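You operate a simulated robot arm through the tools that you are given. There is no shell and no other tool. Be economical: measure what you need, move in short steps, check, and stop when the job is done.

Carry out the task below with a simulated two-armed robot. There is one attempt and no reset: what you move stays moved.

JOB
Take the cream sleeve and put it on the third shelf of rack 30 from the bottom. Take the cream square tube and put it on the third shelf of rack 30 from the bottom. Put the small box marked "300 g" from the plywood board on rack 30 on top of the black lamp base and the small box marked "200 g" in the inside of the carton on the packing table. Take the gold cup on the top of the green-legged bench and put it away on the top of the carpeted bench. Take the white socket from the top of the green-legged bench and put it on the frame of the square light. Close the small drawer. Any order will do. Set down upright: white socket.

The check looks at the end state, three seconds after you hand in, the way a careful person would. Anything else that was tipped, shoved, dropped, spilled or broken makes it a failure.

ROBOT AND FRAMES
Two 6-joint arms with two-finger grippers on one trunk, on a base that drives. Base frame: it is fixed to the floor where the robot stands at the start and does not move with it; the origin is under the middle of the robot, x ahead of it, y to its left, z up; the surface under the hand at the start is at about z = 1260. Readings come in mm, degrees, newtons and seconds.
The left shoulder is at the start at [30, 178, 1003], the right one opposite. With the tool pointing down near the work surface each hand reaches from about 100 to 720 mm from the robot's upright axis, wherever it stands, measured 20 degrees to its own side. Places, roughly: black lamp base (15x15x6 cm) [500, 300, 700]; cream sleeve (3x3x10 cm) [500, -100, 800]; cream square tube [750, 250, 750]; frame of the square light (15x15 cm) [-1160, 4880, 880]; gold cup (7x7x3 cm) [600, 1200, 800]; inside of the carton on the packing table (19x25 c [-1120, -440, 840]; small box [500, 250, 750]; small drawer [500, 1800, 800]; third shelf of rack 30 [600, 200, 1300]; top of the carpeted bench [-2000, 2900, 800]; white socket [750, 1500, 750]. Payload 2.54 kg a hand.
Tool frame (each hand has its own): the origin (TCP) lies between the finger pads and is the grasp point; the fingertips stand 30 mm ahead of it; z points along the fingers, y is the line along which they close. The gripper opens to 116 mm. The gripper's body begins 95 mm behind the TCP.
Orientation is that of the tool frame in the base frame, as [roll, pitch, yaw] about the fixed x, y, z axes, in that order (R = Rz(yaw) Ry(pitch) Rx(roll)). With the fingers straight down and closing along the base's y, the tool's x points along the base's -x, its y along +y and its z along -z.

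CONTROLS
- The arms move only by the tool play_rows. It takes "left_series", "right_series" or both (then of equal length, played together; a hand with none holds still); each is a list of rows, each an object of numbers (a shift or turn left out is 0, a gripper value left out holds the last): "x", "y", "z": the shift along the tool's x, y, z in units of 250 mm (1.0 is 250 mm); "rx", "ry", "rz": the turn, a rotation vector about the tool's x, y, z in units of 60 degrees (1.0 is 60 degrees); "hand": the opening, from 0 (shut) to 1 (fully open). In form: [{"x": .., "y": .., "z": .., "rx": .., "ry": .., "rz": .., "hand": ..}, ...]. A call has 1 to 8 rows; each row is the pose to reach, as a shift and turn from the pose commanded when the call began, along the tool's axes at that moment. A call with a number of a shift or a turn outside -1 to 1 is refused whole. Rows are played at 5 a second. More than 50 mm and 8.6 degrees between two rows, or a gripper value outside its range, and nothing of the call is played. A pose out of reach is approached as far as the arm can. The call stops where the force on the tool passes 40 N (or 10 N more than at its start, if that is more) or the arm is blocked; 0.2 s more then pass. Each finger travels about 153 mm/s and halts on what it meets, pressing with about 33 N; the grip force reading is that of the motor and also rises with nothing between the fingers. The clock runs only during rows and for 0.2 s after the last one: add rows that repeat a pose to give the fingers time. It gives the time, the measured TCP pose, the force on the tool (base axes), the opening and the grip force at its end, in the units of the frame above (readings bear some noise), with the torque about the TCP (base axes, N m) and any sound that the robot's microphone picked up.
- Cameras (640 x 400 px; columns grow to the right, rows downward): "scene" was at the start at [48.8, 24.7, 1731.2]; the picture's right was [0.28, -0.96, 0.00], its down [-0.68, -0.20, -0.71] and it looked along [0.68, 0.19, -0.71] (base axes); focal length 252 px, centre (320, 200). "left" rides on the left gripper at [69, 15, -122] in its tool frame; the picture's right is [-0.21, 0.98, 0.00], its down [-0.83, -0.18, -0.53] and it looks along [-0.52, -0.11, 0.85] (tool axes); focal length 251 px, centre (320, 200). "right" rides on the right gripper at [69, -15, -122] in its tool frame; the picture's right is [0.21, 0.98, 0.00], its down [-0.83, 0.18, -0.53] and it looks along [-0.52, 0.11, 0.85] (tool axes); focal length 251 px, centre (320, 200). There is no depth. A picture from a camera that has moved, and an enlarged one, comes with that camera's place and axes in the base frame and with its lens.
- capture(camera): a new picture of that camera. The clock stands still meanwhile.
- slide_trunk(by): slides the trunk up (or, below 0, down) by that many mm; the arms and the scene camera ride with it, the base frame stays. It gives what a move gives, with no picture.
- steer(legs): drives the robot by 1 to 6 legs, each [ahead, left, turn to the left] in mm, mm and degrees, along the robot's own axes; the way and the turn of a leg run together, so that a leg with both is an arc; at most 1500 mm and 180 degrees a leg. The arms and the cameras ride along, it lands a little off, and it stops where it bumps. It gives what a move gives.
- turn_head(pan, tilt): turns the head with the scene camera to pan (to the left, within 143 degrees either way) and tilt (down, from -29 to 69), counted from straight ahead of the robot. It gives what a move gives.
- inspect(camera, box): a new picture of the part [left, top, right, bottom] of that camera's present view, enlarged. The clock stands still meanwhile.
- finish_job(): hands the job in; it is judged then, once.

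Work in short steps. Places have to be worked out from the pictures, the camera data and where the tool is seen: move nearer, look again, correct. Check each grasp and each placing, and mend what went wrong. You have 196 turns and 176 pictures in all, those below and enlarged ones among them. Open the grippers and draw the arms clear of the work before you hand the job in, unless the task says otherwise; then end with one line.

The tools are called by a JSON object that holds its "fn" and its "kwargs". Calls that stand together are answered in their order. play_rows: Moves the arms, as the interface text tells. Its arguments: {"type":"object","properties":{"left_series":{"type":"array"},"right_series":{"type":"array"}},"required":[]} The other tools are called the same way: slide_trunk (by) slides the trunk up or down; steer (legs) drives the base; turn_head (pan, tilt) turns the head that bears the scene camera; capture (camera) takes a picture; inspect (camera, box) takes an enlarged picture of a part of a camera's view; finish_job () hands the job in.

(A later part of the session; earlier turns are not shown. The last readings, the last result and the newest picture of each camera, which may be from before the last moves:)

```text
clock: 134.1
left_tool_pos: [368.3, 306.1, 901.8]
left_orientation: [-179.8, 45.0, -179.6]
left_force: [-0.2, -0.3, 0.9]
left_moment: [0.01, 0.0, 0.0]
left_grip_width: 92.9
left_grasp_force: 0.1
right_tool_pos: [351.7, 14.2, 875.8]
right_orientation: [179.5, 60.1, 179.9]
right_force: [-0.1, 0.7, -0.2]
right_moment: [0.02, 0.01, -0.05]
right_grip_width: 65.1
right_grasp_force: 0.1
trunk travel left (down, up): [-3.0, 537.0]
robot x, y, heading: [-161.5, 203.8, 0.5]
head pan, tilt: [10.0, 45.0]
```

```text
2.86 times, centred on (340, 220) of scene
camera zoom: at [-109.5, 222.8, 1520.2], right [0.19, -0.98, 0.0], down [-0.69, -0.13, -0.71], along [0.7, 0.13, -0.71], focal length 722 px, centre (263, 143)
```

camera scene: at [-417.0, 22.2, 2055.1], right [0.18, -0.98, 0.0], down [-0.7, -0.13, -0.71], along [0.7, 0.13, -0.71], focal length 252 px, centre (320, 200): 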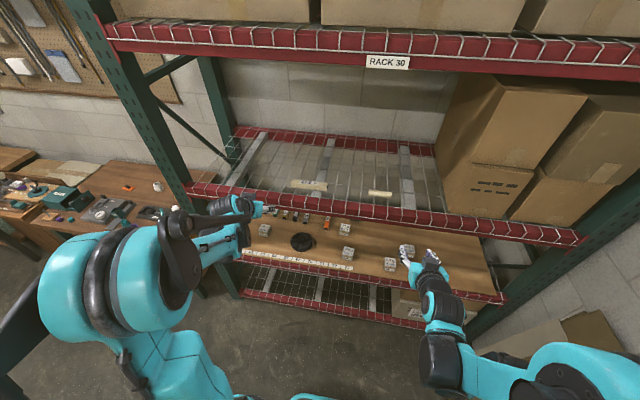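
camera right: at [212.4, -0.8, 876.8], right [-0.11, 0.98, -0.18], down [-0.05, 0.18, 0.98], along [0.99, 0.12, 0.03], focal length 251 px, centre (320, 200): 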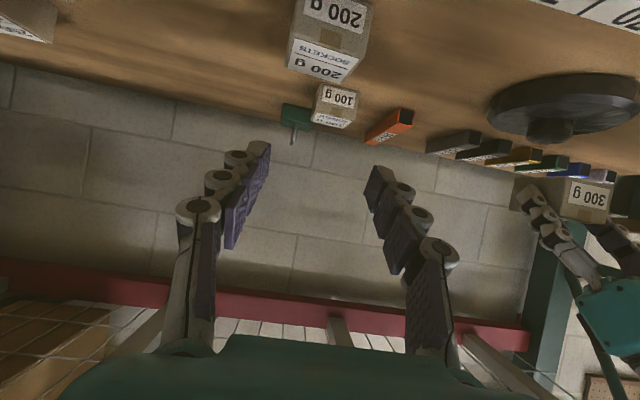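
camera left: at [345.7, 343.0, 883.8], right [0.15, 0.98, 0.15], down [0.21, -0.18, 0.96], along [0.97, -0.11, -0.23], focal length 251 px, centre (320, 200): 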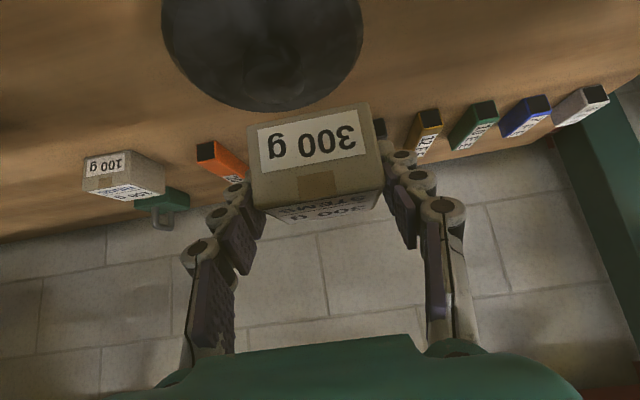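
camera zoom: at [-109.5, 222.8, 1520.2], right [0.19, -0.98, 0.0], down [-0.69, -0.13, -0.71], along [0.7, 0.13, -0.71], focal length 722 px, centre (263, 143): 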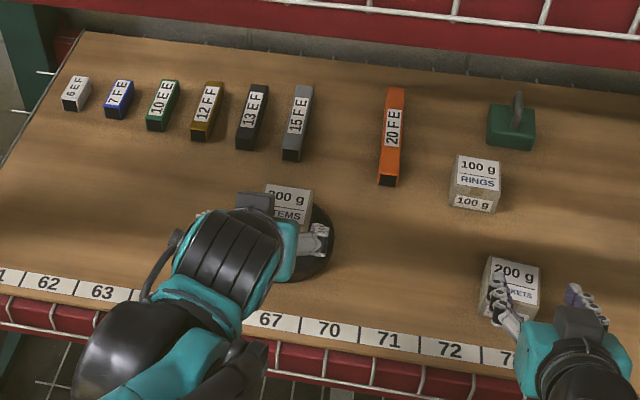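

Box stays. Now the 200 g box with the right hand: I tilt that tool to 45°, open to 99 mm and look.

{"fn": "play_rows", "kwargs": {"right_series": [{"ry": 0.08, "hand": 0.85}, {"ry": 0.16}, {"ry": 0.25}, {"ry": 0.25}]}}

{"fn": "capture", "kwargs": {"camera": "right"}}

```text
clock: 135.1
left_tool_pos: [369.1, 306.5, 903.7]
left_orientation: [-179.8, 45.0, -179.5]
left_force: [-0.4, 0.1, -0.5]
left_moment: [-0.01, -0.03, -0.01]
left_grip_width: 92.6
left_grasp_force: 0.0
right_tool_pos: [352.7, 15.2, 875.0]
right_orientation: [179.6, 45.0, -179.8]
right_force: [-0.3, -0.2, -0.4]
right_moment: [0.0, -0.02, 0.03]
right_grip_width: 98.5
right_grasp_force: 0.1
trunk travel left (down, up): [-3.0, 537.0]
robot x, y, heading: [-156.6, 206.5, 0.6]
head pan, tilt: [10.0, 45.0]
```

```text
86 pictures are left
camera right: at [217.5, -0.9, 913.3], right [-0.16, 0.98, -0.15], down [0.2, 0.18, 0.96], along [0.97, 0.12, -0.23], focal length 251 px, centre (320, 200)
```

right: 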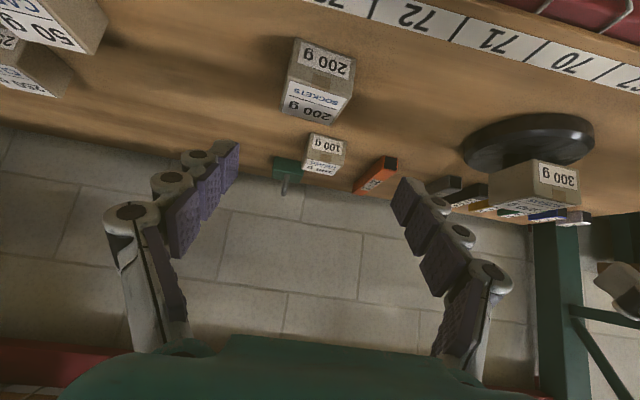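

The 200 g box is centred near (457, 6), 61 mm wide, top z ≈ 754. I approach along the tool axis and stop short.

{"fn": "play_rows", "kwargs": {"right_series": [{"x": 0.06, "y": -0.02, "z": 0.08}, {"x": 0.099, "y": -0.038, "z": 0.2}, {"x": 0.099, "y": -0.038, "z": 0.34}, {"x": 0.099, "y": -0.038, "z": 0.45}, {"x": 0.099, "y": -0.038, "z": 0.45}]}}

{"fn": "capture", "kwargs": {"camera": "right"}}

```text
clock: 136.3
left_tool_pos: [369.2, 305.9, 902.8]
left_orientation: [-179.8, 45.0, -179.7]
left_force: [0.6, -0.5, 0.1]
left_moment: [0.0, -0.02, 0.01]
left_grip_width: 92.8
left_grasp_force: 0.1
right_tool_pos: [414.1, 7.0, 778.8]
right_orientation: [179.6, 45.0, -179.9]
right_force: [0.5, -0.1, 0.5]
right_moment: [0.01, 0.0, -0.01]
right_grip_width: 98.5
right_grasp_force: 0.1
trunk travel left (down, up): [-3.0, 537.0]
robot x, y, heading: [-156.4, 205.1, 0.9]
head pan, tilt: [10.0, 45.0]
```

```text
85 pictures are left
camera right: at [278.9, -9.3, 816.9], right [-0.16, 0.98, -0.15], down [0.2, 0.18, 0.96], along [0.97, 0.12, -0.23], focal length 251 px, centre (320, 200)
```

right: 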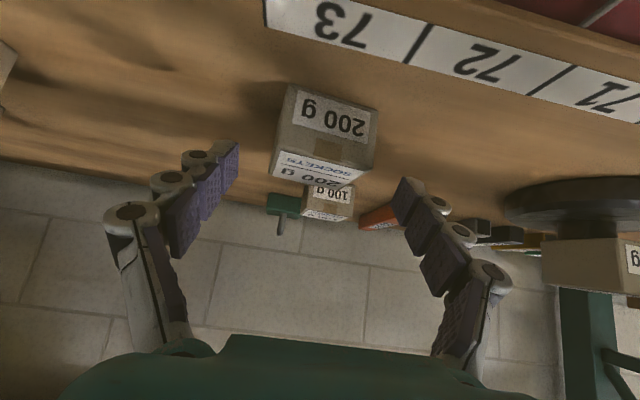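

Aligned. Advance 46 mm and close.

{"fn": "play_rows", "kwargs": {"right_series": [{"z": 0.09}, {"z": 0.183}, {"z": 0.183, "hand": 0.55}, {"z": 0.183, "hand": 0.45}, {"z": 0.183, "hand": 0.35}, {"z": 0.183, "hand": 0.35}]}}

{"fn": "capture", "kwargs": {"camera": "right"}}

```text
clock: 137.7
left_tool_pos: [369.0, 305.1, 902.2]
left_orientation: [-179.8, 45.1, -179.7]
left_force: [-0.5, -0.2, -0.2]
left_moment: [0.01, -0.01, 0.02]
left_grip_width: 92.7
left_grasp_force: 0.2
right_tool_pos: [448.5, 7.8, 747.6]
right_orientation: [179.6, 45.1, -179.8]
right_force: [-1.0, 0.0, 1.0]
right_moment: [0.0, -0.06, -0.02]
right_grip_width: 65.3
right_grasp_force: 33.0
trunk travel left (down, up): [-3.0, 537.0]
robot x, y, heading: [-154.6, 208.0, 0.8]
head pan, tilt: [10.0, 45.0]
```

```text
84 pictures are left
camera right: at [313.0, -8.8, 785.5], right [-0.16, 0.98, -0.15], down [0.2, 0.18, 0.96], along [0.97, 0.12, -0.23], focal length 251 px, centre (320, 200)
```

right: 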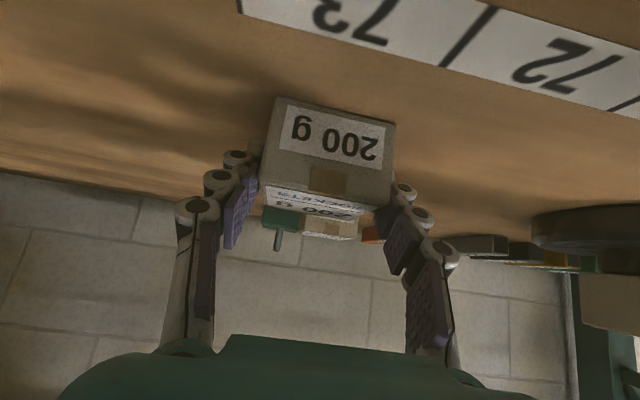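

The 200 g box is gripped. I lift it 110 mm, back the robot to x ≈ -450 and raise the trunk 330 mm.

{"fn": "play_rows", "kwargs": {"right_series": [{"x": -0.08, "z": -0.08}, {"x": -0.16, "z": -0.16}, {"x": -0.24, "z": -0.24}, {"x": -0.31, "z": -0.31}, {"x": -0.31, "z": -0.31}]}}

{"fn": "steer", "kwargs": {"legs": [[-295, 0, 0]]}}

{"fn": "slide_trunk", "kwargs": {"by": 330}}

{"fn": "turn_head", "kwargs": {"pan": -143, "tilt": 40}}

{"fn": "capture", "kwargs": {"camera": "scene"}}

{"fn": "turn_head", "kwargs": {"pan": 143, "tilt": 45}}

{"fn": "capture", "kwargs": {"camera": "scene"}}

```text
clock: 138.9
left_tool_pos: [369.4, 305.7, 902.4]
left_orientation: [-179.8, 44.9, -179.7]
left_force: [0.3, 0.6, -0.7]
left_moment: [0.01, 0.01, -0.01]
left_grip_width: 92.6
left_grasp_force: 0.0
right_tool_pos: [447.2, 6.3, 854.8]
right_orientation: [179.6, 45.1, -179.9]
right_force: [0.0, 1.0, -1.8]
right_moment: [0.02, 0.03, 0.01]
right_grip_width: 65.3
right_grasp_force: 33.1
trunk travel left (down, up): [-3.0, 537.0]
robot x, y, heading: [-161.1, 204.8, 0.6]
head pan, tilt: [10.0, 45.0]
```

```text
clock: 140.9
left_tool_pos: [73.3, 301.3, 903.7]
left_orientation: [-179.7, 45.0, -179.7]
left_force: [-0.2, 0.7, -0.4]
left_moment: [0.02, -0.03, 0.0]
left_grip_width: 93.0
left_grasp_force: 0.1
right_tool_pos: [151.4, 3.1, 857.0]
right_orientation: [179.6, 45.0, -179.9]
right_force: [-0.8, -0.3, -2.1]
right_moment: [-0.03, 0.04, 0.0]
right_grip_width: 65.2
right_grasp_force: 32.5
trunk travel left (down, up): [-3.0, 537.0]
robot x, y, heading: [-452.4, 204.0, 0.8]
head pan, tilt: [10.0, 45.0]
```

```text
clock: 144.1
left_tool_pos: [74.3, 300.3, 1231.9]
left_orientation: [-179.9, 45.1, -179.7]
left_force: [-0.2, -0.2, -0.4]
left_moment: [-0.03, 0.02, -0.02]
left_grip_width: 92.6
left_grasp_force: 0.0
right_tool_pos: [152.9, 2.5, 1184.4]
right_orientation: [179.7, 45.2, -180.0]
right_force: [-0.9, 0.5, -1.9]
right_moment: [0.01, 0.03, -0.02]
right_grip_width: 65.4
right_grasp_force: 32.3
trunk travel left (down, up): [-333.0, 207.0]
robot x, y, heading: [-452.6, 206.0, 0.5]
head pan, tilt: [10.0, 45.0]
```

```text
clock: 146.5
left_tool_pos: [74.4, 302.0, 1233.2]
left_orientation: [-179.7, 45.1, -179.7]
left_force: [-1.0, -0.2, -0.4]
left_moment: [0.01, 0.0, -0.01]
left_grip_width: 93.0
left_grasp_force: 0.1
right_tool_pos: [152.4, 2.9, 1186.2]
right_orientation: [179.6, 45.2, -180.0]
right_force: [-0.3, -0.7, -1.5]
right_moment: [0.0, 0.03, 0.05]
right_grip_width: 65.3
right_grasp_force: 32.9
trunk travel left (down, up): [-333.0, 207.0]
robot x, y, heading: [-448.1, 204.0, 0.7]
head pan, tilt: [-143.0, 40.0]
```

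```text
83 pictures are left
camera scene: at [-549.9, 152.5, 1857.4], right [-0.61, 0.79, 0.0], down [0.51, 0.39, -0.77], along [-0.61, -0.47, -0.64], focal length 252 px, centre (320, 200)
```

scene: 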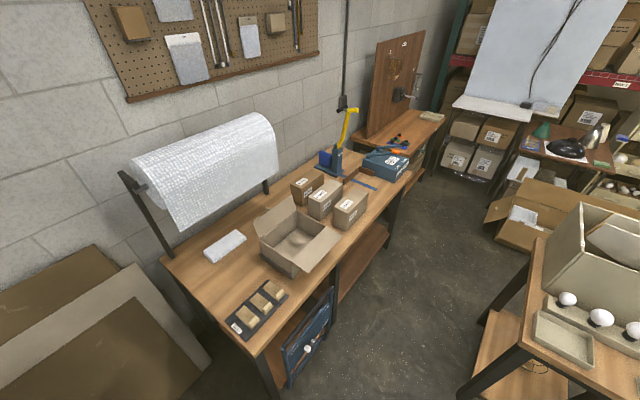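

```text
clock: 150.4
left_tool_pos: [74.3, 300.8, 1231.7]
left_orientation: [-179.8, 45.0, -179.8]
left_force: [0.0, -0.1, -0.2]
left_moment: [0.01, -0.01, 0.01]
left_grip_width: 92.5
left_grasp_force: 0.1
right_tool_pos: [152.9, 3.1, 1185.8]
right_orientation: [179.6, 45.0, 179.9]
right_force: [-0.3, 1.4, -1.9]
right_moment: [0.0, 0.03, -0.02]
right_grip_width: 65.5
right_grasp_force: 31.8
trunk travel left (down, up): [-333.0, 207.0]
robot x, y, heading: [-452.8, 204.3, 0.6]
head pan, tilt: [143.0, 45.0]
```

```text
82 pictures are left
camera scene: at [-548.0, 252.7, 1850.2], right [0.59, 0.8, 0.0], down [0.57, -0.42, -0.71], along [-0.57, 0.42, -0.71], focal length 252 px, centre (320, 200)
```

scene: 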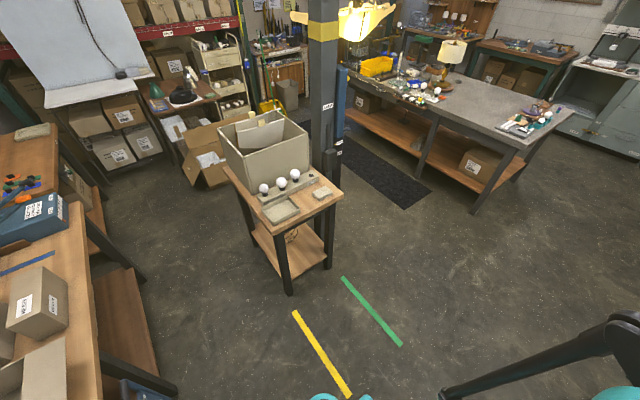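

The corridor is free (small table begins at y ≈ 580). I back 475 mm and turn right 90° so that the right hand faces the carton at about (-1128, -450).

{"fn": "steer", "kwargs": {"legs": [[-475, 0, 0], [0, 0, -90]]}}

{"fn": "turn_head", "kwargs": {"pan": -15, "tilt": 50}}

{"fn": "capture", "kwargs": {"camera": "scene"}}

{"fn": "capture", "kwargs": {"camera": "right"}}

```text
clock: 157.1
left_tool_pos: [-828.8, -330.3, 1231.2]
left_orientation: [-179.8, 45.0, 89.2]
left_force: [0.4, -0.1, 0.2]
left_moment: [-0.02, 0.01, -0.02]
left_grip_width: 93.2
left_grasp_force: 0.1
right_tool_pos: [-1129.1, -404.6, 1184.8]
right_orientation: [179.6, 45.1, 89.1]
right_force: [0.0, -0.1, -1.8]
right_moment: [0.03, 0.01, -0.01]
right_grip_width: 65.2
right_grasp_force: 32.9
trunk travel left (down, up): [-333.0, 207.0]
robot x, y, heading: [-915.5, 197.2, -90.8]
head pan, tilt: [143.0, 45.0]
```

```text
clock: 159.5
left_tool_pos: [-829.9, -331.5, 1231.7]
left_orientation: [-179.8, 44.9, 89.3]
left_force: [-0.7, 0.7, -0.3]
left_moment: [0.02, -0.02, -0.03]
left_grip_width: 92.9
left_grasp_force: 0.0
right_tool_pos: [-1129.2, -404.1, 1185.9]
right_orientation: [179.6, 45.0, 89.1]
right_force: [-0.4, -0.6, -2.0]
right_moment: [-0.03, 0.02, 0.02]
right_grip_width: 65.3
right_grasp_force: 33.1
trunk travel left (down, up): [-333.0, 207.0]
robot x, y, heading: [-919.7, 195.0, -90.4]
head pan, tilt: [-15.0, 50.0]
```

```text
81 pictures are left
camera scene: at [-939.1, 155.3, 1843.2], right [-0.96, 0.27, 0.0], down [0.2, 0.74, -0.64], along [-0.17, -0.62, -0.77], focal length 252 px, centre (320, 200)
```

scene: 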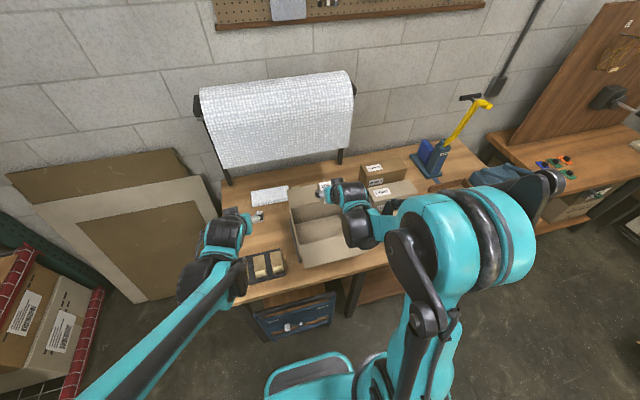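

```text
80 pictures are left
camera right: at [-1142.8, -269.8, 1223.6], right [0.98, 0.14, -0.15], down [0.17, -0.21, 0.96], along [0.1, -0.97, -0.23], focal length 251 px, centre (320, 200)
```

right: 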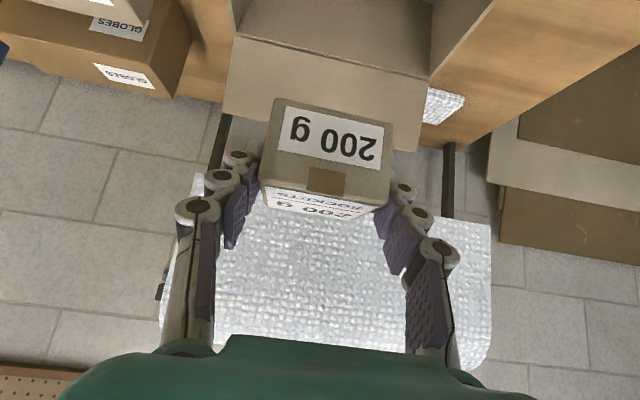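

I enlarge the carton.

{"fn": "inspect", "kwargs": {"camera": "scene", "box": [230, 160, 430, 285]}}

```text
3.20 times, centred on (330, 222) of scene
camera zoom: at [-939.1, 155.3, 1843.2], right [-0.96, 0.27, 0.0], down [0.2, 0.74, -0.64], along [-0.17, -0.62, -0.77], focal length 808 px, centre (288, 128)
```

zoom: 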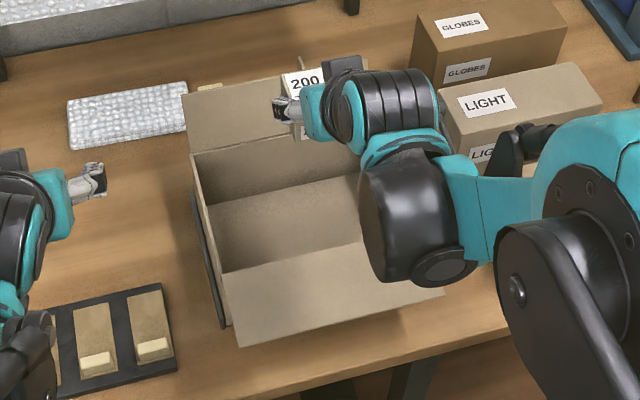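

Carton rim spans about x -998…-1247, y -370…-565, rim z ≈ 940, floor ≈ 805. I steepen the right tool to 15° and move over the middle, lowering to z ≈ 1035.

{"fn": "play_rows", "kwargs": {"right_series": [{"ry": 0.13}, {"ry": 0.26}, {"ry": 0.39}, {"ry": 0.5}]}}

{"fn": "play_rows", "kwargs": {"right_series": [{"x": -0.1, "y": 0.015, "z": 0.0}, {"x": -0.2, "y": 0.032, "z": 0.08}, {"x": -0.26, "y": 0.032, "z": 0.2}, {"x": -0.25, "y": 0.032, "z": 0.36}, {"x": -0.2, "y": 0.032, "z": 0.5}, {"x": -0.157, "y": 0.032, "z": 0.664}]}}

{"fn": "capture", "kwargs": {"camera": "right"}}

{"fn": "inspect", "kwargs": {"camera": "scene", "box": [230, 160, 430, 285]}}

```text
clock: 160.5
left_tool_pos: [-829.5, -333.0, 1232.3]
left_orientation: [-179.8, 44.9, 89.3]
left_force: [0.4, -0.6, 0.3]
left_moment: [-0.01, -0.01, 0.03]
left_grip_width: 92.7
left_grasp_force: 0.1
right_tool_pos: [-1129.2, -404.4, 1185.5]
right_orientation: [179.7, 15.1, 89.3]
right_force: [-0.1, -0.3, -2.2]
right_moment: [0.01, 0.01, -0.03]
right_grip_width: 65.2
right_grasp_force: 33.1
trunk travel left (down, up): [-333.0, 207.0]
robot x, y, heading: [-920.2, 197.6, -90.6]
head pan, tilt: [-15.0, 50.0]
```

```text
clock: 161.9
left_tool_pos: [-830.0, -333.2, 1231.3]
left_orientation: [-179.7, 44.9, 89.3]
left_force: [0.7, -0.4, -0.3]
left_moment: [0.02, 0.02, 0.0]
left_grip_width: 93.1
left_grasp_force: 0.1
right_tool_pos: [-1120.5, -488.1, 1034.8]
right_orientation: [179.8, 15.0, 89.3]
right_force: [-0.8, -0.1, -2.1]
right_moment: [0.03, -0.03, -0.01]
right_grip_width: 65.3
right_grasp_force: 33.3
trunk travel left (down, up): [-333.0, 207.0]
robot x, y, heading: [-916.7, 194.9, -90.4]
head pan, tilt: [-15.0, 50.0]
```

```text
78 pictures are left
camera right: at [-1135.1, -390.5, 1135.0], right [0.98, 0.2, -0.05], down [0.17, -0.66, 0.73], along [0.11, -0.72, -0.68], focal length 251 px, centre (320, 200)
```

right: 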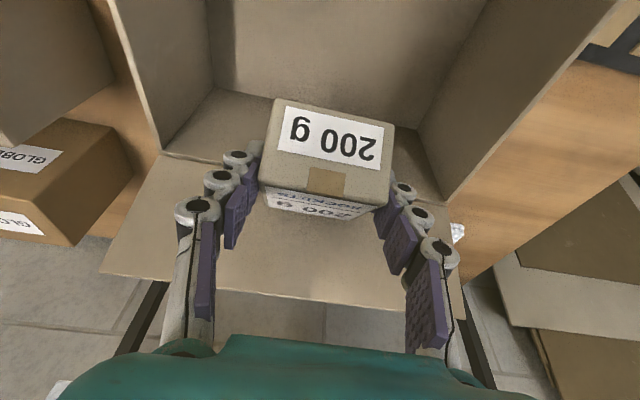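

```text
3.20 times, centred on (330, 222) of scene
camera zoom: at [-939.6, 153.2, 1843.1], right [-0.96, 0.27, 0.0], down [0.2, 0.74, -0.64], along [-0.17, -0.62, -0.77], focal length 808 px, centre (288, 128)
```

zoom: 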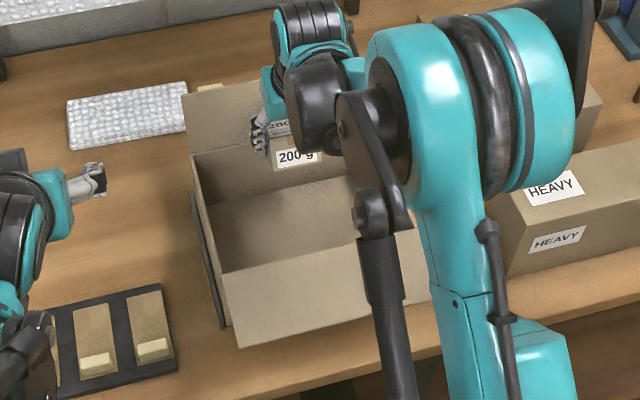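

The box hangs over the interior with margins on all sides. I lower 150 mm, then slowly to contact.

{"fn": "play_rows", "kwargs": {"right_series": [{"x": 0.03, "z": 0.12}, {"x": 0.06, "z": 0.24}, {"x": 0.09, "z": 0.35}, {"x": 0.125, "z": 0.47}, {"x": 0.155, "z": 0.58}]}}

{"fn": "play_rows", "kwargs": {"right_series": [{"x": 0.01, "z": 0.035}, {"x": 0.02, "z": 0.07}, {"x": 0.028, "z": 0.105}, {"x": 0.038, "z": 0.14}, {"x": 0.047, "z": 0.175}, {"x": 0.056, "z": 0.21}, {"x": 0.066, "z": 0.245}]}}

{"fn": "capture", "kwargs": {"camera": "right"}}

```text
clock: 163.1
left_tool_pos: [-827.5, -328.5, 1234.3]
left_orientation: [-179.7, 45.2, 89.4]
left_force: [0.1, -0.4, 0.3]
left_moment: [0.01, -0.02, 0.0]
left_grip_width: 93.0
left_grasp_force: 0.2
right_tool_pos: [-1118.9, -485.6, 887.4]
right_orientation: [179.8, 15.4, 89.3]
right_force: [-0.6, 4.6, 29.2]
right_moment: [-0.61, 0.07, -0.02]
right_grip_width: 64.9
right_grasp_force: 33.2
trunk travel left (down, up): [-333.0, 207.0]
robot x, y, heading: [-920.3, 199.1, -90.2]
head pan, tilt: [-15.0, 50.0]
```

```text
clock: 163.7
left_tool_pos: [-828.0, -328.5, 1234.2]
left_orientation: [-179.7, 45.1, 89.4]
left_force: [-0.9, 0.6, 0.9]
left_moment: [0.01, 0.02, -0.03]
left_grip_width: 92.5
left_grasp_force: 0.1
right_tool_pos: [-1119.0, -485.7, 875.2]
right_orientation: [179.8, 15.2, 89.3]
right_force: [1.0, 8.5, 25.6]
right_moment: [0.12, 0.8, -0.19]
right_grip_width: 65.6
right_grasp_force: 18.4
trunk travel left (down, up): [-333.0, 207.0]
robot x, y, heading: [-918.8, 200.4, -90.5]
head pan, tilt: [-15.0, 50.0]
stopped in row 2 (right hand): the force on the tool passed its limit at 58 N (the readings are from after the stop); the commanded pose is now the measured one
```

```text
76 pictures are left
camera right: at [-1133.4, -385.8, 975.3], right [0.98, 0.2, -0.05], down [0.17, -0.66, 0.73], along [0.11, -0.73, -0.68], focal length 251 px, centre (320, 200)
```

right: 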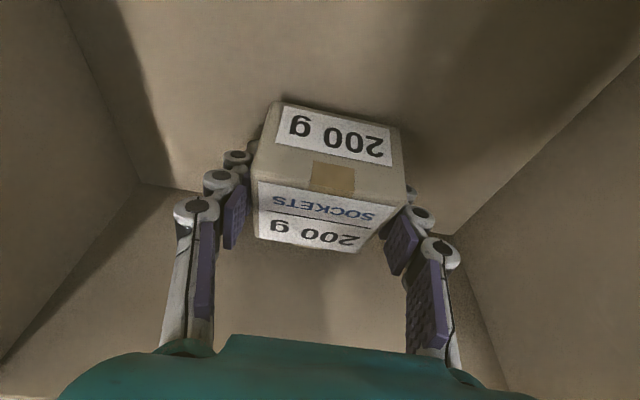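

The box touched the floor and rotated toward flat. I open the hand and retreat upward.

{"fn": "play_rows", "kwargs": {"right_series": [{"x": -0.005, "z": -0.02}, {"x": -0.005, "z": -0.02, "hand": 0.65}, {"x": -0.005, "z": -0.02, "hand": 0.8}, {"x": -0.005, "z": -0.02, "hand": 0.85}, {"x": -0.005, "z": -0.02, "hand": 0.85}]}}

{"fn": "capture", "kwargs": {"camera": "right"}}

```text
clock: 164.9
left_tool_pos: [-829.8, -332.2, 1232.1]
left_orientation: [-179.8, 45.0, 89.3]
left_force: [0.1, 0.0, -0.3]
left_moment: [-0.01, 0.0, 0.05]
left_grip_width: 93.0
left_grasp_force: 0.1
right_tool_pos: [-1119.2, -486.1, 878.7]
right_orientation: [179.8, 15.0, 89.4]
right_force: [0.8, 0.6, 0.1]
right_moment: [0.02, 0.0, 0.02]
right_grip_width: 98.4
right_grasp_force: 0.0
trunk travel left (down, up): [-333.0, 207.0]
robot x, y, heading: [-920.7, 199.1, -90.3]
head pan, tilt: [-15.0, 50.0]
```

```text
75 pictures are left
camera right: at [-1134.2, -388.0, 977.9], right [0.98, 0.2, -0.05], down [0.17, -0.66, 0.73], along [0.11, -0.73, -0.68], focal length 251 px, centre (320, 200)
```

right: 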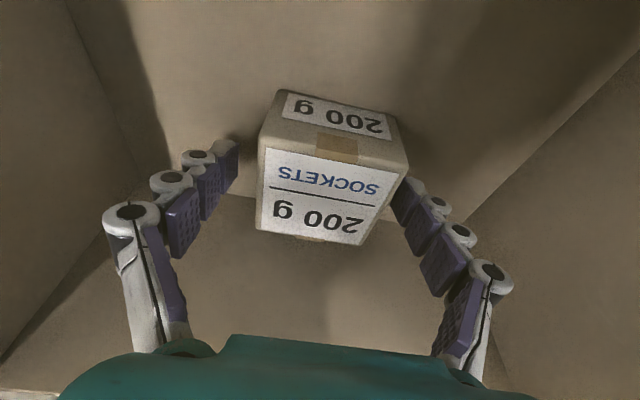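

The 200 g box lies inside the carton. I lift the hand straight out, turn back to face +x, and drive toward the green-legged bench.

{"fn": "play_rows", "kwargs": {"right_series": [{"x": -0.03, "z": -0.12}, {"x": -0.065, "z": -0.24}, {"x": -0.1, "z": -0.36}, {"x": -0.13, "z": -0.48}, {"x": -0.16, "z": -0.6}, {"x": -0.19, "z": -0.72}, {"x": -0.225, "z": -0.84}, {"x": -0.26, "z": -0.966}]}}

{"fn": "steer", "kwargs": {"legs": [[0, 0, 90], [450, 0, 0], [0, 1000, 0]]}}

{"fn": "turn_head", "kwargs": {"pan": 10, "tilt": 45}}

{"fn": "capture", "kwargs": {"camera": "scene"}}

```text
clock: 166.7
left_tool_pos: [-828.5, -331.2, 1231.5]
left_orientation: [-179.8, 45.0, 89.3]
left_force: [0.5, -0.1, 0.1]
left_moment: [-0.01, 0.0, 0.02]
left_grip_width: 92.7
left_grasp_force: 0.1
right_tool_pos: [-1119.5, -485.2, 1129.6]
right_orientation: [179.8, 15.2, 89.3]
right_force: [-0.1, -0.5, 1.6]
right_moment: [-0.01, -0.02, -0.03]
right_grip_width: 98.6
right_grasp_force: 0.1
trunk travel left (down, up): [-333.0, 207.0]
robot x, y, heading: [-918.3, 199.0, -90.4]
head pan, tilt: [-15.0, 50.0]
```

```text
clock: 178.0
left_tool_pos: [65.9, 1298.0, 1232.3]
left_orientation: [-179.8, 45.0, 180.0]
left_force: [-0.3, 0.0, -0.4]
left_moment: [-0.03, 0.01, 0.01]
left_grip_width: 92.7
left_grasp_force: 0.0
right_tool_pos: [225.1, 1010.1, 1128.6]
right_orientation: [179.8, 15.0, -180.0]
right_force: [-0.5, 0.4, 0.2]
right_moment: [-0.01, -0.01, 0.02]
right_grip_width: 98.5
right_grasp_force: 0.0
trunk travel left (down, up): [-333.0, 207.0]
robot x, y, heading: [-461.0, 1203.6, 0.7]
head pan, tilt: [-15.0, 50.0]
```

```text
clock: 178.9
left_tool_pos: [66.2, 1297.0, 1233.9]
left_orientation: [-179.8, 45.1, 180.0]
left_force: [-0.5, 0.5, -0.4]
left_moment: [-0.01, 0.03, 0.01]
left_grip_width: 93.1
left_grasp_force: 0.1
right_tool_pos: [224.8, 1008.0, 1127.3]
right_orientation: [179.8, 15.0, 180.0]
right_force: [0.0, -0.4, -0.6]
right_moment: [0.0, 0.0, -0.01]
right_grip_width: 98.8
right_grasp_force: 0.1
trunk travel left (down, up): [-333.0, 207.0]
robot x, y, heading: [-460.8, 1201.0, 0.1]
head pan, tilt: [10.0, 45.0]
```

```text
74 pictures are left
camera scene: at [-411.6, 1217.4, 1850.1], right [0.18, -0.98, 0.0], down [-0.7, -0.13, -0.71], along [0.7, 0.13, -0.71], focal length 252 px, centre (320, 200)
```

scene: 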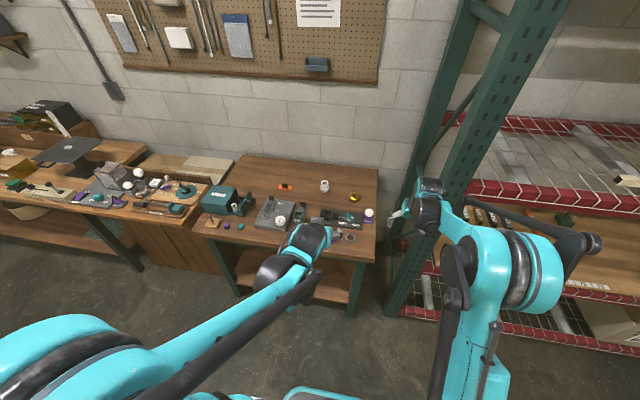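

I enlarge the bench.

{"fn": "inspect", "kwargs": {"camera": "scene", "box": [190, 150, 400, 281]}}

{"fn": "inspect", "kwargs": {"camera": "scene", "box": [20, 110, 230, 241]}}

```text
3.05 times, centred on (295, 216) of scene
camera zoom: at [-411.6, 1217.4, 1850.1], right [0.18, -0.98, 0.0], down [-0.7, -0.13, -0.71], along [0.7, 0.13, -0.71], focal length 770 px, centre (396, 153)
```

zoom: 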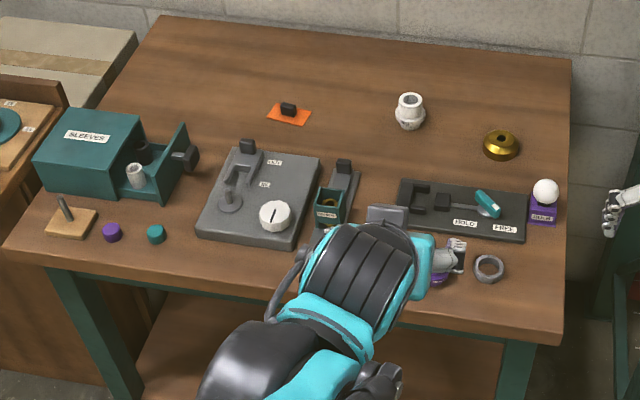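

```text
3.05 times, centred on (125, 176) of scene
camera zoom: at [-411.6, 1217.4, 1850.1], right [0.18, -0.98, 0.0], down [-0.7, -0.13, -0.71], along [0.7, 0.13, -0.71], focal length 770 px, centre (914, 275)
```

zoom: 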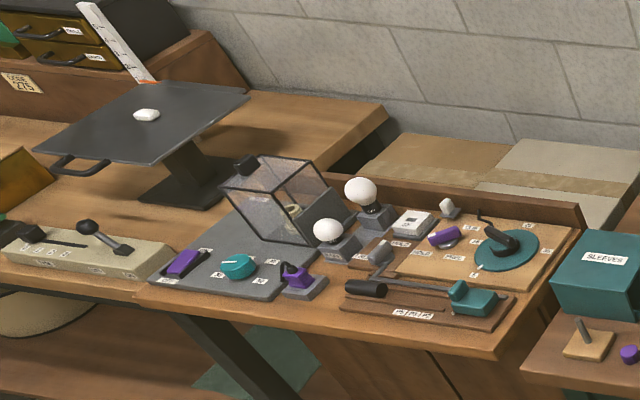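

The drawer "SLEEVES" opens toward -y near (480, 1770). The gold cup is near (665, 1213) and the white socket near (718, 1400). I drive nearer, with the hands well above the bench.

{"fn": "steer", "kwargs": {"legs": [[360, 150, 0]]}}

{"fn": "capture", "kwargs": {"camera": "right"}}

{"fn": "capture", "kwargs": {"camera": "left"}}

{"fn": "capture", "kwargs": {"camera": "scene"}}

```text
clock: 181.3
left_tool_pos: [415.1, 1458.0, 1232.3]
left_orientation: [-179.8, 45.0, -179.4]
left_force: [-0.6, -0.1, -0.5]
left_moment: [-0.02, 0.03, 0.0]
left_grip_width: 92.8
left_grasp_force: 0.1
right_tool_pos: [578.1, 1171.6, 1128.6]
right_orientation: [179.8, 15.0, -179.3]
right_force: [0.0, 0.2, -0.3]
right_moment: [0.0, 0.04, 0.02]
right_grip_width: 98.4
right_grasp_force: 0.0
trunk travel left (down, up): [-333.0, 207.0]
robot x, y, heading: [-112.5, 1354.7, 1.1]
head pan, tilt: [10.0, 45.0]
```

```text
71 pictures are left
camera right: at [479.0, 1154.1, 1228.5], right [-0.22, 0.97, -0.05], down [0.66, 0.19, 0.73], along [0.72, 0.13, -0.68], focal length 251 px, centre (320, 200)
```

right: 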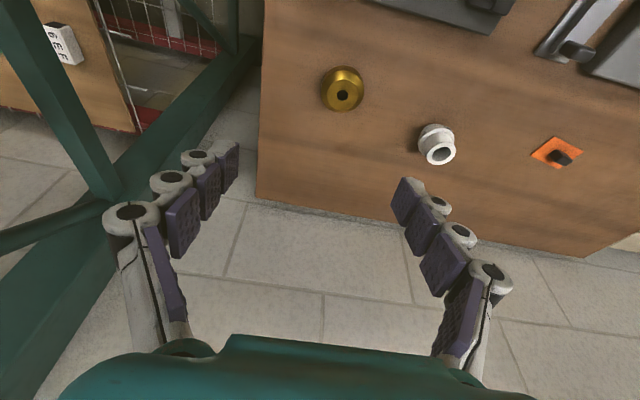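

```text
70 pictures are left
camera left: at [281.4, 1471.5, 1270.6], right [0.14, 0.98, 0.15], down [0.21, -0.18, 0.96], along [0.97, -0.11, -0.23], focal length 251 px, centre (320, 200)
```

left: 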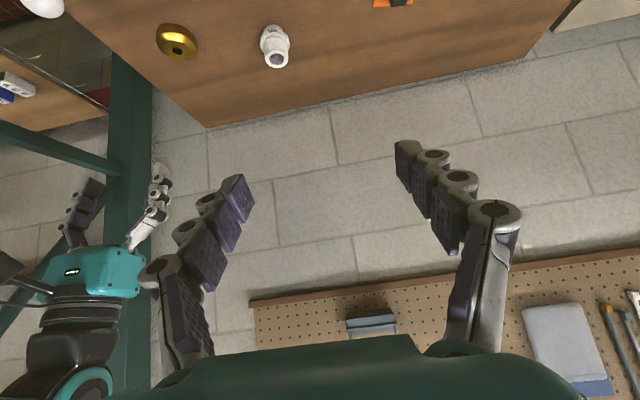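

```text
69 pictures are left
camera scene: at [-60.8, 1373.1, 1850.1], right [0.19, -0.98, 0.0], down [-0.69, -0.13, -0.71], along [0.69, 0.13, -0.71], focal length 252 px, centre (320, 200)
```

scene: 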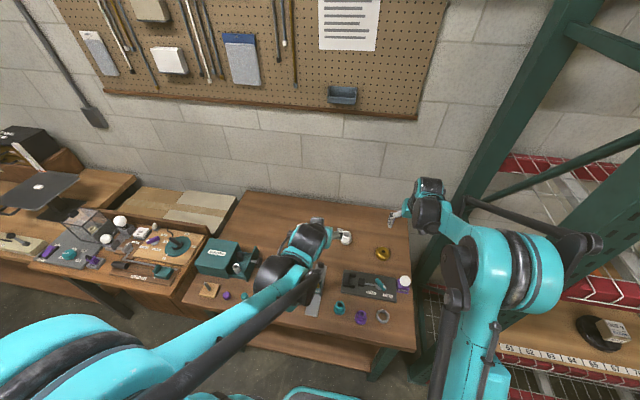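

Cup ≈ (648, 1207), bench top ≈ z 800. I bring the right hand over it at z ≈ 900, moving forward first to stay clear of the bulb.

{"fn": "play_rows", "kwargs": {"right_series": [{"x": -0.13, "y": 0.07, "z": 0.05}, {"x": -0.22, "y": 0.133, "z": 0.13}, {"x": -0.22, "y": 0.133, "z": 0.3}, {"x": -0.17, "y": 0.133, "z": 0.46}, {"x": -0.12, "y": 0.133, "z": 0.62}, {"x": -0.07, "y": 0.133, "z": 0.79}, {"x": -0.023, "y": 0.133, "z": 0.95}, {"x": -0.023, "y": 0.133, "z": 0.95}]}}

{"fn": "capture", "kwargs": {"camera": "right"}}

{"fn": "inspect", "kwargs": {"camera": "scene", "box": [300, 200, 440, 330]}}

```text
clock: 183.2
left_tool_pos: [414.9, 1457.4, 1232.1]
left_orientation: [-179.9, 44.9, -179.5]
left_force: [0.2, 0.7, -1.4]
left_moment: [-0.03, 0.01, 0.0]
left_grip_width: 92.7
left_grasp_force: 0.0
right_tool_pos: [644.0, 1206.6, 902.1]
right_orientation: [179.8, 15.1, -179.4]
right_force: [-0.2, 0.8, 0.1]
right_moment: [0.02, -0.04, 0.02]
right_grip_width: 98.6
right_grasp_force: 0.0
trunk travel left (down, up): [-333.0, 207.0]
robot x, y, heading: [-113.9, 1355.3, 0.9]
head pan, tilt: [10.0, 45.0]
```

```text
68 pictures are left
camera right: at [544.4, 1189.3, 1001.6], right [-0.22, 0.97, -0.05], down [0.66, 0.19, 0.73], along [0.72, 0.13, -0.68], focal length 251 px, centre (320, 200)
```

right: 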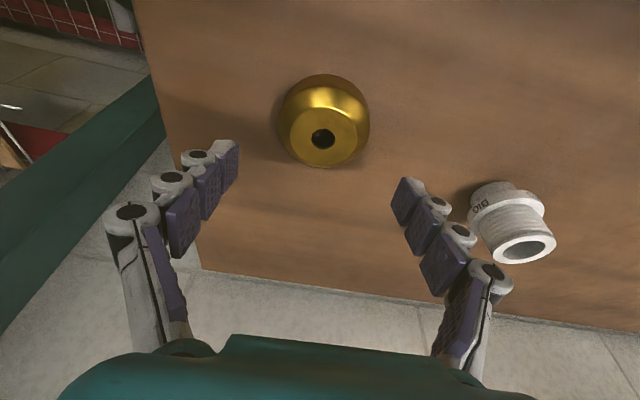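

```text
3.08 times, centred on (370, 265) of scene
camera zoom: at [-61.9, 1372.9, 1850.2], right [0.19, -0.98, 0.0], down [-0.69, -0.13, -0.71], along [0.69, 0.13, -0.71], focal length 777 px, centre (166, 0)
```

zoom: 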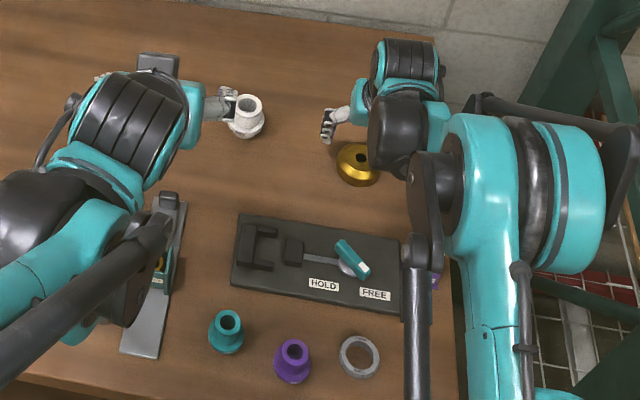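

The cup is centred under the hand at about (650, 1206), 74 mm wide. I lower straight down to z ≈ 838.

{"fn": "play_rows", "kwargs": {"right_series": [{"x": 0.022, "z": 0.08}, {"x": 0.044, "z": 0.16}, {"x": 0.058, "z": 0.21}, {"x": 0.067, "z": 0.249}, {"x": 0.067, "z": 0.249}]}}

{"fn": "capture", "kwargs": {"camera": "right"}}

```text
clock: 184.5
left_tool_pos: [407.2, 1458.2, 1237.7]
left_orientation: [-179.7, 45.4, -179.4]
left_force: [-0.3, -0.1, -0.1]
left_moment: [-0.03, -0.03, 0.0]
left_grip_width: 92.9
left_grasp_force: 0.0
right_tool_pos: [640.4, 1204.1, 848.4]
right_orientation: [-180.0, 15.9, -179.5]
right_force: [1.3, -13.5, 88.9]
right_moment: [-1.63, 0.02, 0.12]
right_grip_width: 69.2
right_grasp_force: 43.0
trunk travel left (down, up): [-333.0, 207.0]
robot x, y, heading: [-112.3, 1356.3, 0.7]
head pan, tilt: [10.0, 45.0]
stopped in row 5 (right hand): the force on the tool passed its limit at 45 N (the readings are from after the stop); the commanded pose is now the measured one
```

```text
66 pictures are left
camera right: at [540.5, 1188.5, 947.8], right [-0.22, 0.97, -0.06], down [0.65, 0.19, 0.74], along [0.73, 0.12, -0.67], focal length 251 px, centre (320, 200)
```

right: 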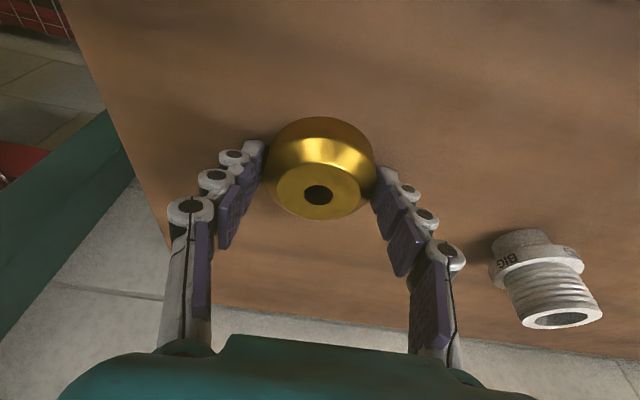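

The fingertips reached the bench (its top is nearer z 815) and splayed inward onto the cup. I rise 6 mm to unload, then close on it.

{"fn": "play_rows", "kwargs": {"right_series": [{"x": -0.004, "z": -0.015, "hand": 0.7}, {"x": -0.006, "z": -0.024, "hand": 0.7}, {"x": -0.006, "z": -0.024, "hand": 0.6}, {"x": -0.006, "z": -0.024, "hand": 0.45}, {"x": -0.006, "z": -0.024, "hand": 0.4}, {"x": -0.006, "z": -0.024, "hand": 0.4}]}}

{"fn": "capture", "kwargs": {"camera": "right"}}

```text
clock: 185.9
left_tool_pos: [410.5, 1459.8, 1234.8]
left_orientation: [-179.7, 45.3, -179.3]
left_force: [0.2, -0.4, -0.2]
left_moment: [-0.02, 0.01, 0.01]
left_grip_width: 92.8
left_grasp_force: 0.1
right_tool_pos: [640.1, 1207.2, 848.6]
right_orientation: [179.8, 15.3, -179.4]
right_force: [3.0, 5.3, 61.6]
right_moment: [-0.71, 0.28, 0.28]
right_grip_width: 67.4
right_grasp_force: 33.2
trunk travel left (down, up): [-333.0, 207.0]
robot x, y, heading: [-110.8, 1357.5, 0.9]
head pan, tilt: [10.0, 45.0]
```

```text
65 pictures are left
camera right: at [541.5, 1191.7, 948.6], right [-0.22, 0.97, -0.05], down [0.65, 0.19, 0.73], along [0.73, 0.13, -0.68], focal length 251 px, centre (320, 200)
```

right: 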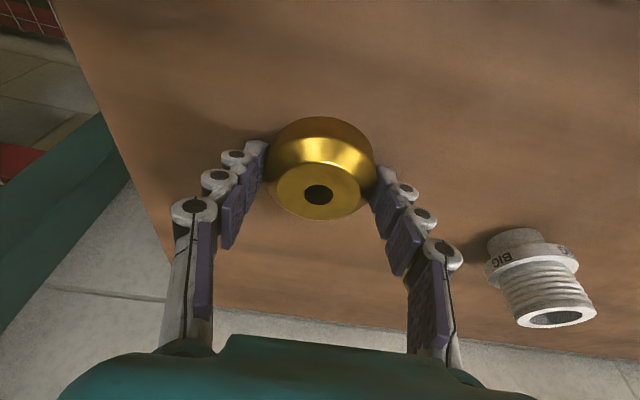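

Grip is on the cup at 67 mm but the hand still presses down. I lift in small steps and watch.

{"fn": "play_rows", "kwargs": {"right_series": [{"x": -0.008, "z": -0.03}, {"x": -0.016, "z": -0.06}, {"x": -0.024, "z": -0.09}, {"x": -0.04, "z": -0.15}, {"x": -0.04, "z": -0.15}]}}

{"fn": "capture", "kwargs": {"camera": "right"}}

```text
clock: 187.1
left_tool_pos: [415.8, 1459.1, 1232.1]
left_orientation: [-179.8, 44.9, -179.4]
left_force: [-0.9, -0.7, -0.2]
left_moment: [-0.03, 0.0, 0.01]
left_grip_width: 92.9
left_grasp_force: 0.0
right_tool_pos: [644.8, 1207.4, 882.5]
right_orientation: [179.7, 15.0, -179.4]
right_force: [0.6, 0.2, -0.3]
right_moment: [0.01, -0.01, 0.0]
right_grip_width: 67.0
right_grasp_force: 33.5
trunk travel left (down, up): [-333.0, 207.0]
robot x, y, heading: [-113.2, 1358.0, 0.9]
head pan, tilt: [10.0, 45.0]
```

```text
64 pictures are left
camera right: at [545.4, 1191.4, 983.2], right [-0.22, 0.97, -0.05], down [0.66, 0.19, 0.73], along [0.72, 0.13, -0.68], focal length 251 px, centre (320, 200)
```

right: 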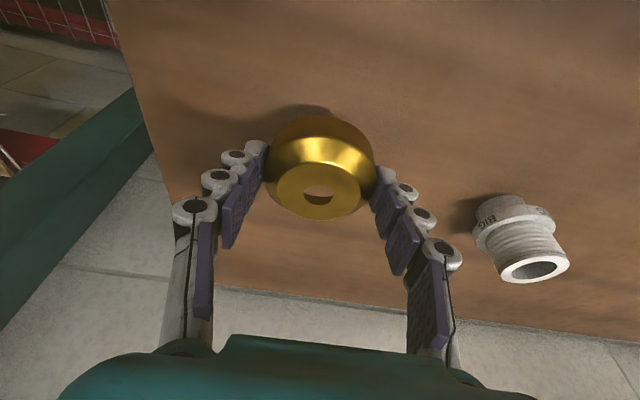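

The cup is in the hand. I lift it another 150 mm, then deal with the socket with the left hand.

{"fn": "play_rows", "kwargs": {"right_series": [{"x": -0.03, "z": -0.12}, {"x": -0.06, "z": -0.24}, {"x": -0.09, "z": -0.36}, {"x": -0.12, "z": -0.48}, {"x": -0.155, "z": -0.58}]}}

{"fn": "play_rows", "kwargs": {"left_series": [{"ry": 0.125}, {"ry": 0.25}, {"ry": 0.375}, {"ry": 0.5}]}}

{"fn": "capture", "kwargs": {"camera": "left"}}

```text
clock: 188.3
left_tool_pos: [416.2, 1457.8, 1232.7]
left_orientation: [-179.7, 44.9, -179.3]
left_force: [-0.1, -0.8, -0.5]
left_moment: [0.02, -0.02, -0.01]
left_grip_width: 92.7
left_grasp_force: 0.1
right_tool_pos: [641.5, 1207.5, 1030.7]
right_orientation: [179.7, 15.0, -179.4]
right_force: [0.3, 1.5, -1.5]
right_moment: [-0.04, 0.01, 0.01]
right_grip_width: 66.8
right_grasp_force: 33.1
trunk travel left (down, up): [-333.0, 207.0]
robot x, y, heading: [-117.3, 1354.9, 0.7]
head pan, tilt: [10.0, 45.0]
```

```text
clock: 189.3
left_tool_pos: [416.1, 1457.3, 1231.8]
left_orientation: [-179.8, 14.9, -179.5]
left_force: [0.7, 0.1, 0.5]
left_moment: [0.02, 0.03, 0.01]
left_grip_width: 92.8
left_grasp_force: 0.2
right_tool_pos: [642.9, 1208.1, 1029.8]
right_orientation: [179.7, 15.0, -179.4]
right_force: [0.4, 0.8, -1.0]
right_moment: [-0.02, 0.01, -0.01]
right_grip_width: 66.7
right_grasp_force: 32.9
trunk travel left (down, up): [-333.0, 207.0]
robot x, y, heading: [-113.5, 1355.6, 1.0]
head pan, tilt: [10.0, 45.0]
```

```text
63 pictures are left
camera left: at [319.3, 1471.5, 1333.1], right [0.2, 0.98, 0.05], down [0.66, -0.17, 0.73], along [0.72, -0.11, -0.68], focal length 251 px, centre (320, 200)
```

left: 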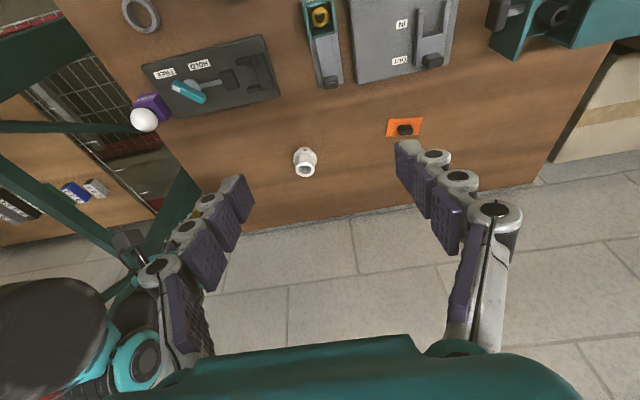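

Socket ≈ (690, 1391), about 62 mm tall. I bring the left hand above it in two moves.

{"fn": "play_rows", "kwargs": {"left_series": [{"x": -0.105, "y": -0.047, "z": 0.131}, {"x": -0.21, "y": -0.093, "z": 0.262}, {"x": -0.31, "y": -0.14, "z": 0.393}, {"x": -0.41, "y": -0.186, "z": 0.525}, {"x": -0.515, "y": -0.232, "z": 0.656}, {"x": -0.617, "y": -0.278, "z": 0.787}, {"x": -0.617, "y": -0.278, "z": 0.787}]}}

{"fn": "play_rows", "kwargs": {"left_series": [{"x": -0.03, "z": 0.15}, {"x": -0.06, "z": 0.3}, {"x": -0.09, "z": 0.46}, {"x": -0.116, "z": 0.619}, {"x": -0.116, "z": 0.619}]}}

{"fn": "capture", "kwargs": {"camera": "left"}}

```text
clock: 190.9
left_tool_pos: [615.4, 1389.3, 1083.0]
left_orientation: [-179.9, 15.2, -179.5]
left_force: [0.1, -0.2, 0.2]
left_moment: [-0.01, -0.06, 0.02]
left_grip_width: 92.5
left_grasp_force: 0.0
right_tool_pos: [641.9, 1208.2, 1031.3]
right_orientation: [179.7, 15.1, -179.5]
right_force: [-0.5, 0.9, 0.4]
right_moment: [-0.02, -0.02, -0.03]
right_grip_width: 66.5
right_grasp_force: 33.2
trunk travel left (down, up): [-333.0, 207.0]
robot x, y, heading: [-112.2, 1355.0, 0.9]
head pan, tilt: [10.0, 45.0]
```

```text
clock: 192.1
left_tool_pos: [683.3, 1389.5, 940.4]
left_orientation: [-179.9, 15.0, -179.4]
left_force: [-0.2, 0.1, 0.0]
left_moment: [0.0, -0.03, -0.03]
left_grip_width: 92.7
left_grasp_force: 0.1
right_tool_pos: [641.9, 1206.6, 1032.5]
right_orientation: [179.7, 15.1, -179.4]
right_force: [-0.1, 0.7, -0.1]
right_moment: [0.01, -0.01, -0.01]
right_grip_width: 66.7
right_grasp_force: 32.8
trunk travel left (down, up): [-333.0, 207.0]
robot x, y, heading: [-111.0, 1353.8, 1.0]
head pan, tilt: [10.0, 45.0]
```

```text
62 pictures are left
camera left: at [584.8, 1404.1, 1041.1], right [0.2, 0.98, 0.05], down [0.66, -0.17, 0.73], along [0.72, -0.11, -0.68], focal length 251 px, centre (320, 200)
```

left: 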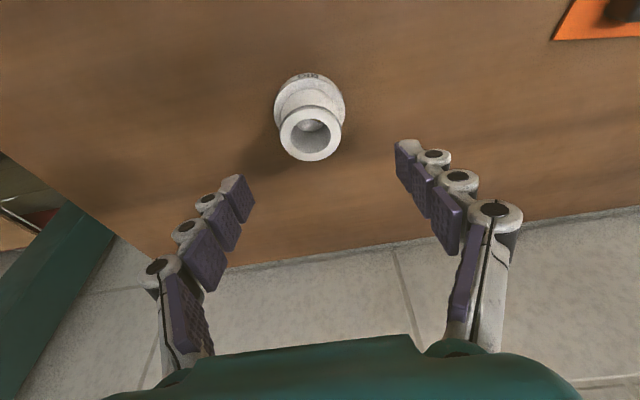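

Socket centre (685, 1385). I lower to z ≈ 857 around it.

{"fn": "play_rows", "kwargs": {"left_series": [{"x": 0.02, "y": -0.016, "z": 0.05}, {"x": 0.05, "y": -0.016, "z": 0.16}, {"x": 0.08, "y": -0.016, "z": 0.25}, {"x": 0.099, "y": -0.016, "z": 0.32}, {"x": 0.099, "y": -0.016, "z": 0.32}]}}

{"fn": "capture", "kwargs": {"camera": "left"}}

```text
clock: 193.3
left_tool_pos: [661.6, 1389.9, 872.6]
left_orientation: [-179.9, 14.9, -179.5]
left_force: [0.1, 0.5, 0.2]
left_moment: [-0.03, -0.02, 0.03]
left_grip_width: 92.7
left_grasp_force: 0.1
left hand out of reach, approached as far as the arm can: row 3, 4, 5
right_tool_pos: [643.0, 1208.0, 1030.2]
right_orientation: [179.8, 15.1, -179.4]
right_force: [0.5, -0.2, -1.1]
right_moment: [0.0, -0.04, -0.02]
right_grip_width: 66.7
right_grasp_force: 33.0
trunk travel left (down, up): [-333.0, 207.0]
robot x, y, heading: [-114.3, 1353.1, 0.7]
head pan, tilt: [10.0, 45.0]
```

```text
61 pictures are left
camera left: at [563.7, 1403.5, 973.8], right [0.2, 0.98, 0.05], down [0.66, -0.17, 0.73], along [0.72, -0.11, -0.68], focal length 251 px, centre (320, 200)
```

left: 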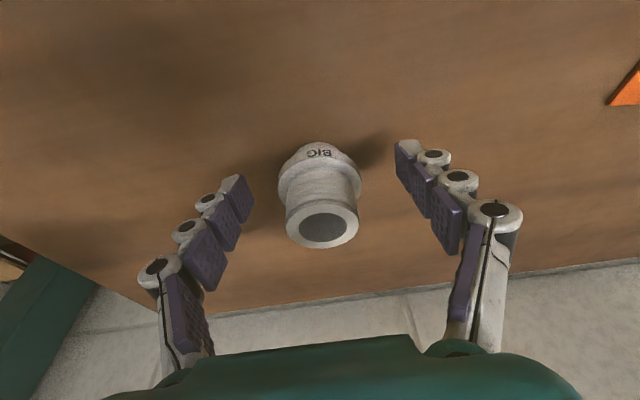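

The arm is at its reach limit. I raise 60 mm, drive 50 mm nearer, and try again.

{"fn": "play_rows", "kwargs": {"left_series": [{"x": -0.03, "z": -0.11}, {"x": -0.06, "z": -0.23}, {"x": -0.06, "z": -0.23}]}}

{"fn": "steer", "kwargs": {"legs": [[55, 0, 0]]}}

{"fn": "capture", "kwargs": {"camera": "left"}}

```text
clock: 194.1
left_tool_pos: [662.7, 1391.6, 932.1]
left_orientation: [-179.8, 15.0, -179.4]
left_force: [0.1, -0.9, -0.1]
left_moment: [-0.01, 0.01, -0.04]
left_grip_width: 92.6
left_grasp_force: 0.0
right_tool_pos: [642.5, 1207.4, 1030.6]
right_orientation: [179.6, 14.9, -179.4]
right_force: [-0.8, 0.3, -0.2]
right_moment: [0.01, -0.01, -0.02]
right_grip_width: 66.9
right_grasp_force: 33.4
trunk travel left (down, up): [-333.0, 207.0]
robot x, y, heading: [-112.6, 1355.3, 0.8]
head pan, tilt: [10.0, 45.0]
```

```text
clock: 195.1
left_tool_pos: [717.9, 1391.8, 929.9]
left_orientation: [-179.9, 14.8, -179.4]
left_force: [0.8, -0.2, -1.0]
left_moment: [0.02, 0.04, 0.0]
left_grip_width: 92.6
left_grasp_force: 0.1
right_tool_pos: [698.2, 1210.5, 1029.1]
right_orientation: [179.7, 15.0, -179.4]
right_force: [0.6, 0.4, -0.8]
right_moment: [-0.03, 0.04, 0.01]
right_grip_width: 66.7
right_grasp_force: 33.2
trunk travel left (down, up): [-333.0, 207.0]
robot x, y, heading: [-59.5, 1358.8, 0.7]
head pan, tilt: [10.0, 45.0]
```

```text
60 pictures are left
camera left: at [620.3, 1405.7, 1031.4], right [0.2, 0.98, 0.05], down [0.66, -0.17, 0.73], along [0.72, -0.11, -0.68], focal length 251 px, centre (320, 200)
```

left: 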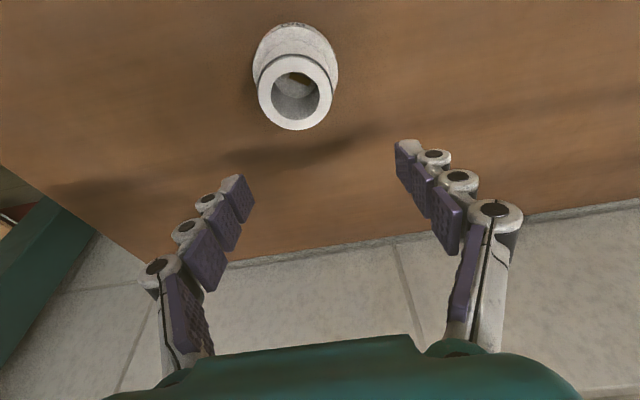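

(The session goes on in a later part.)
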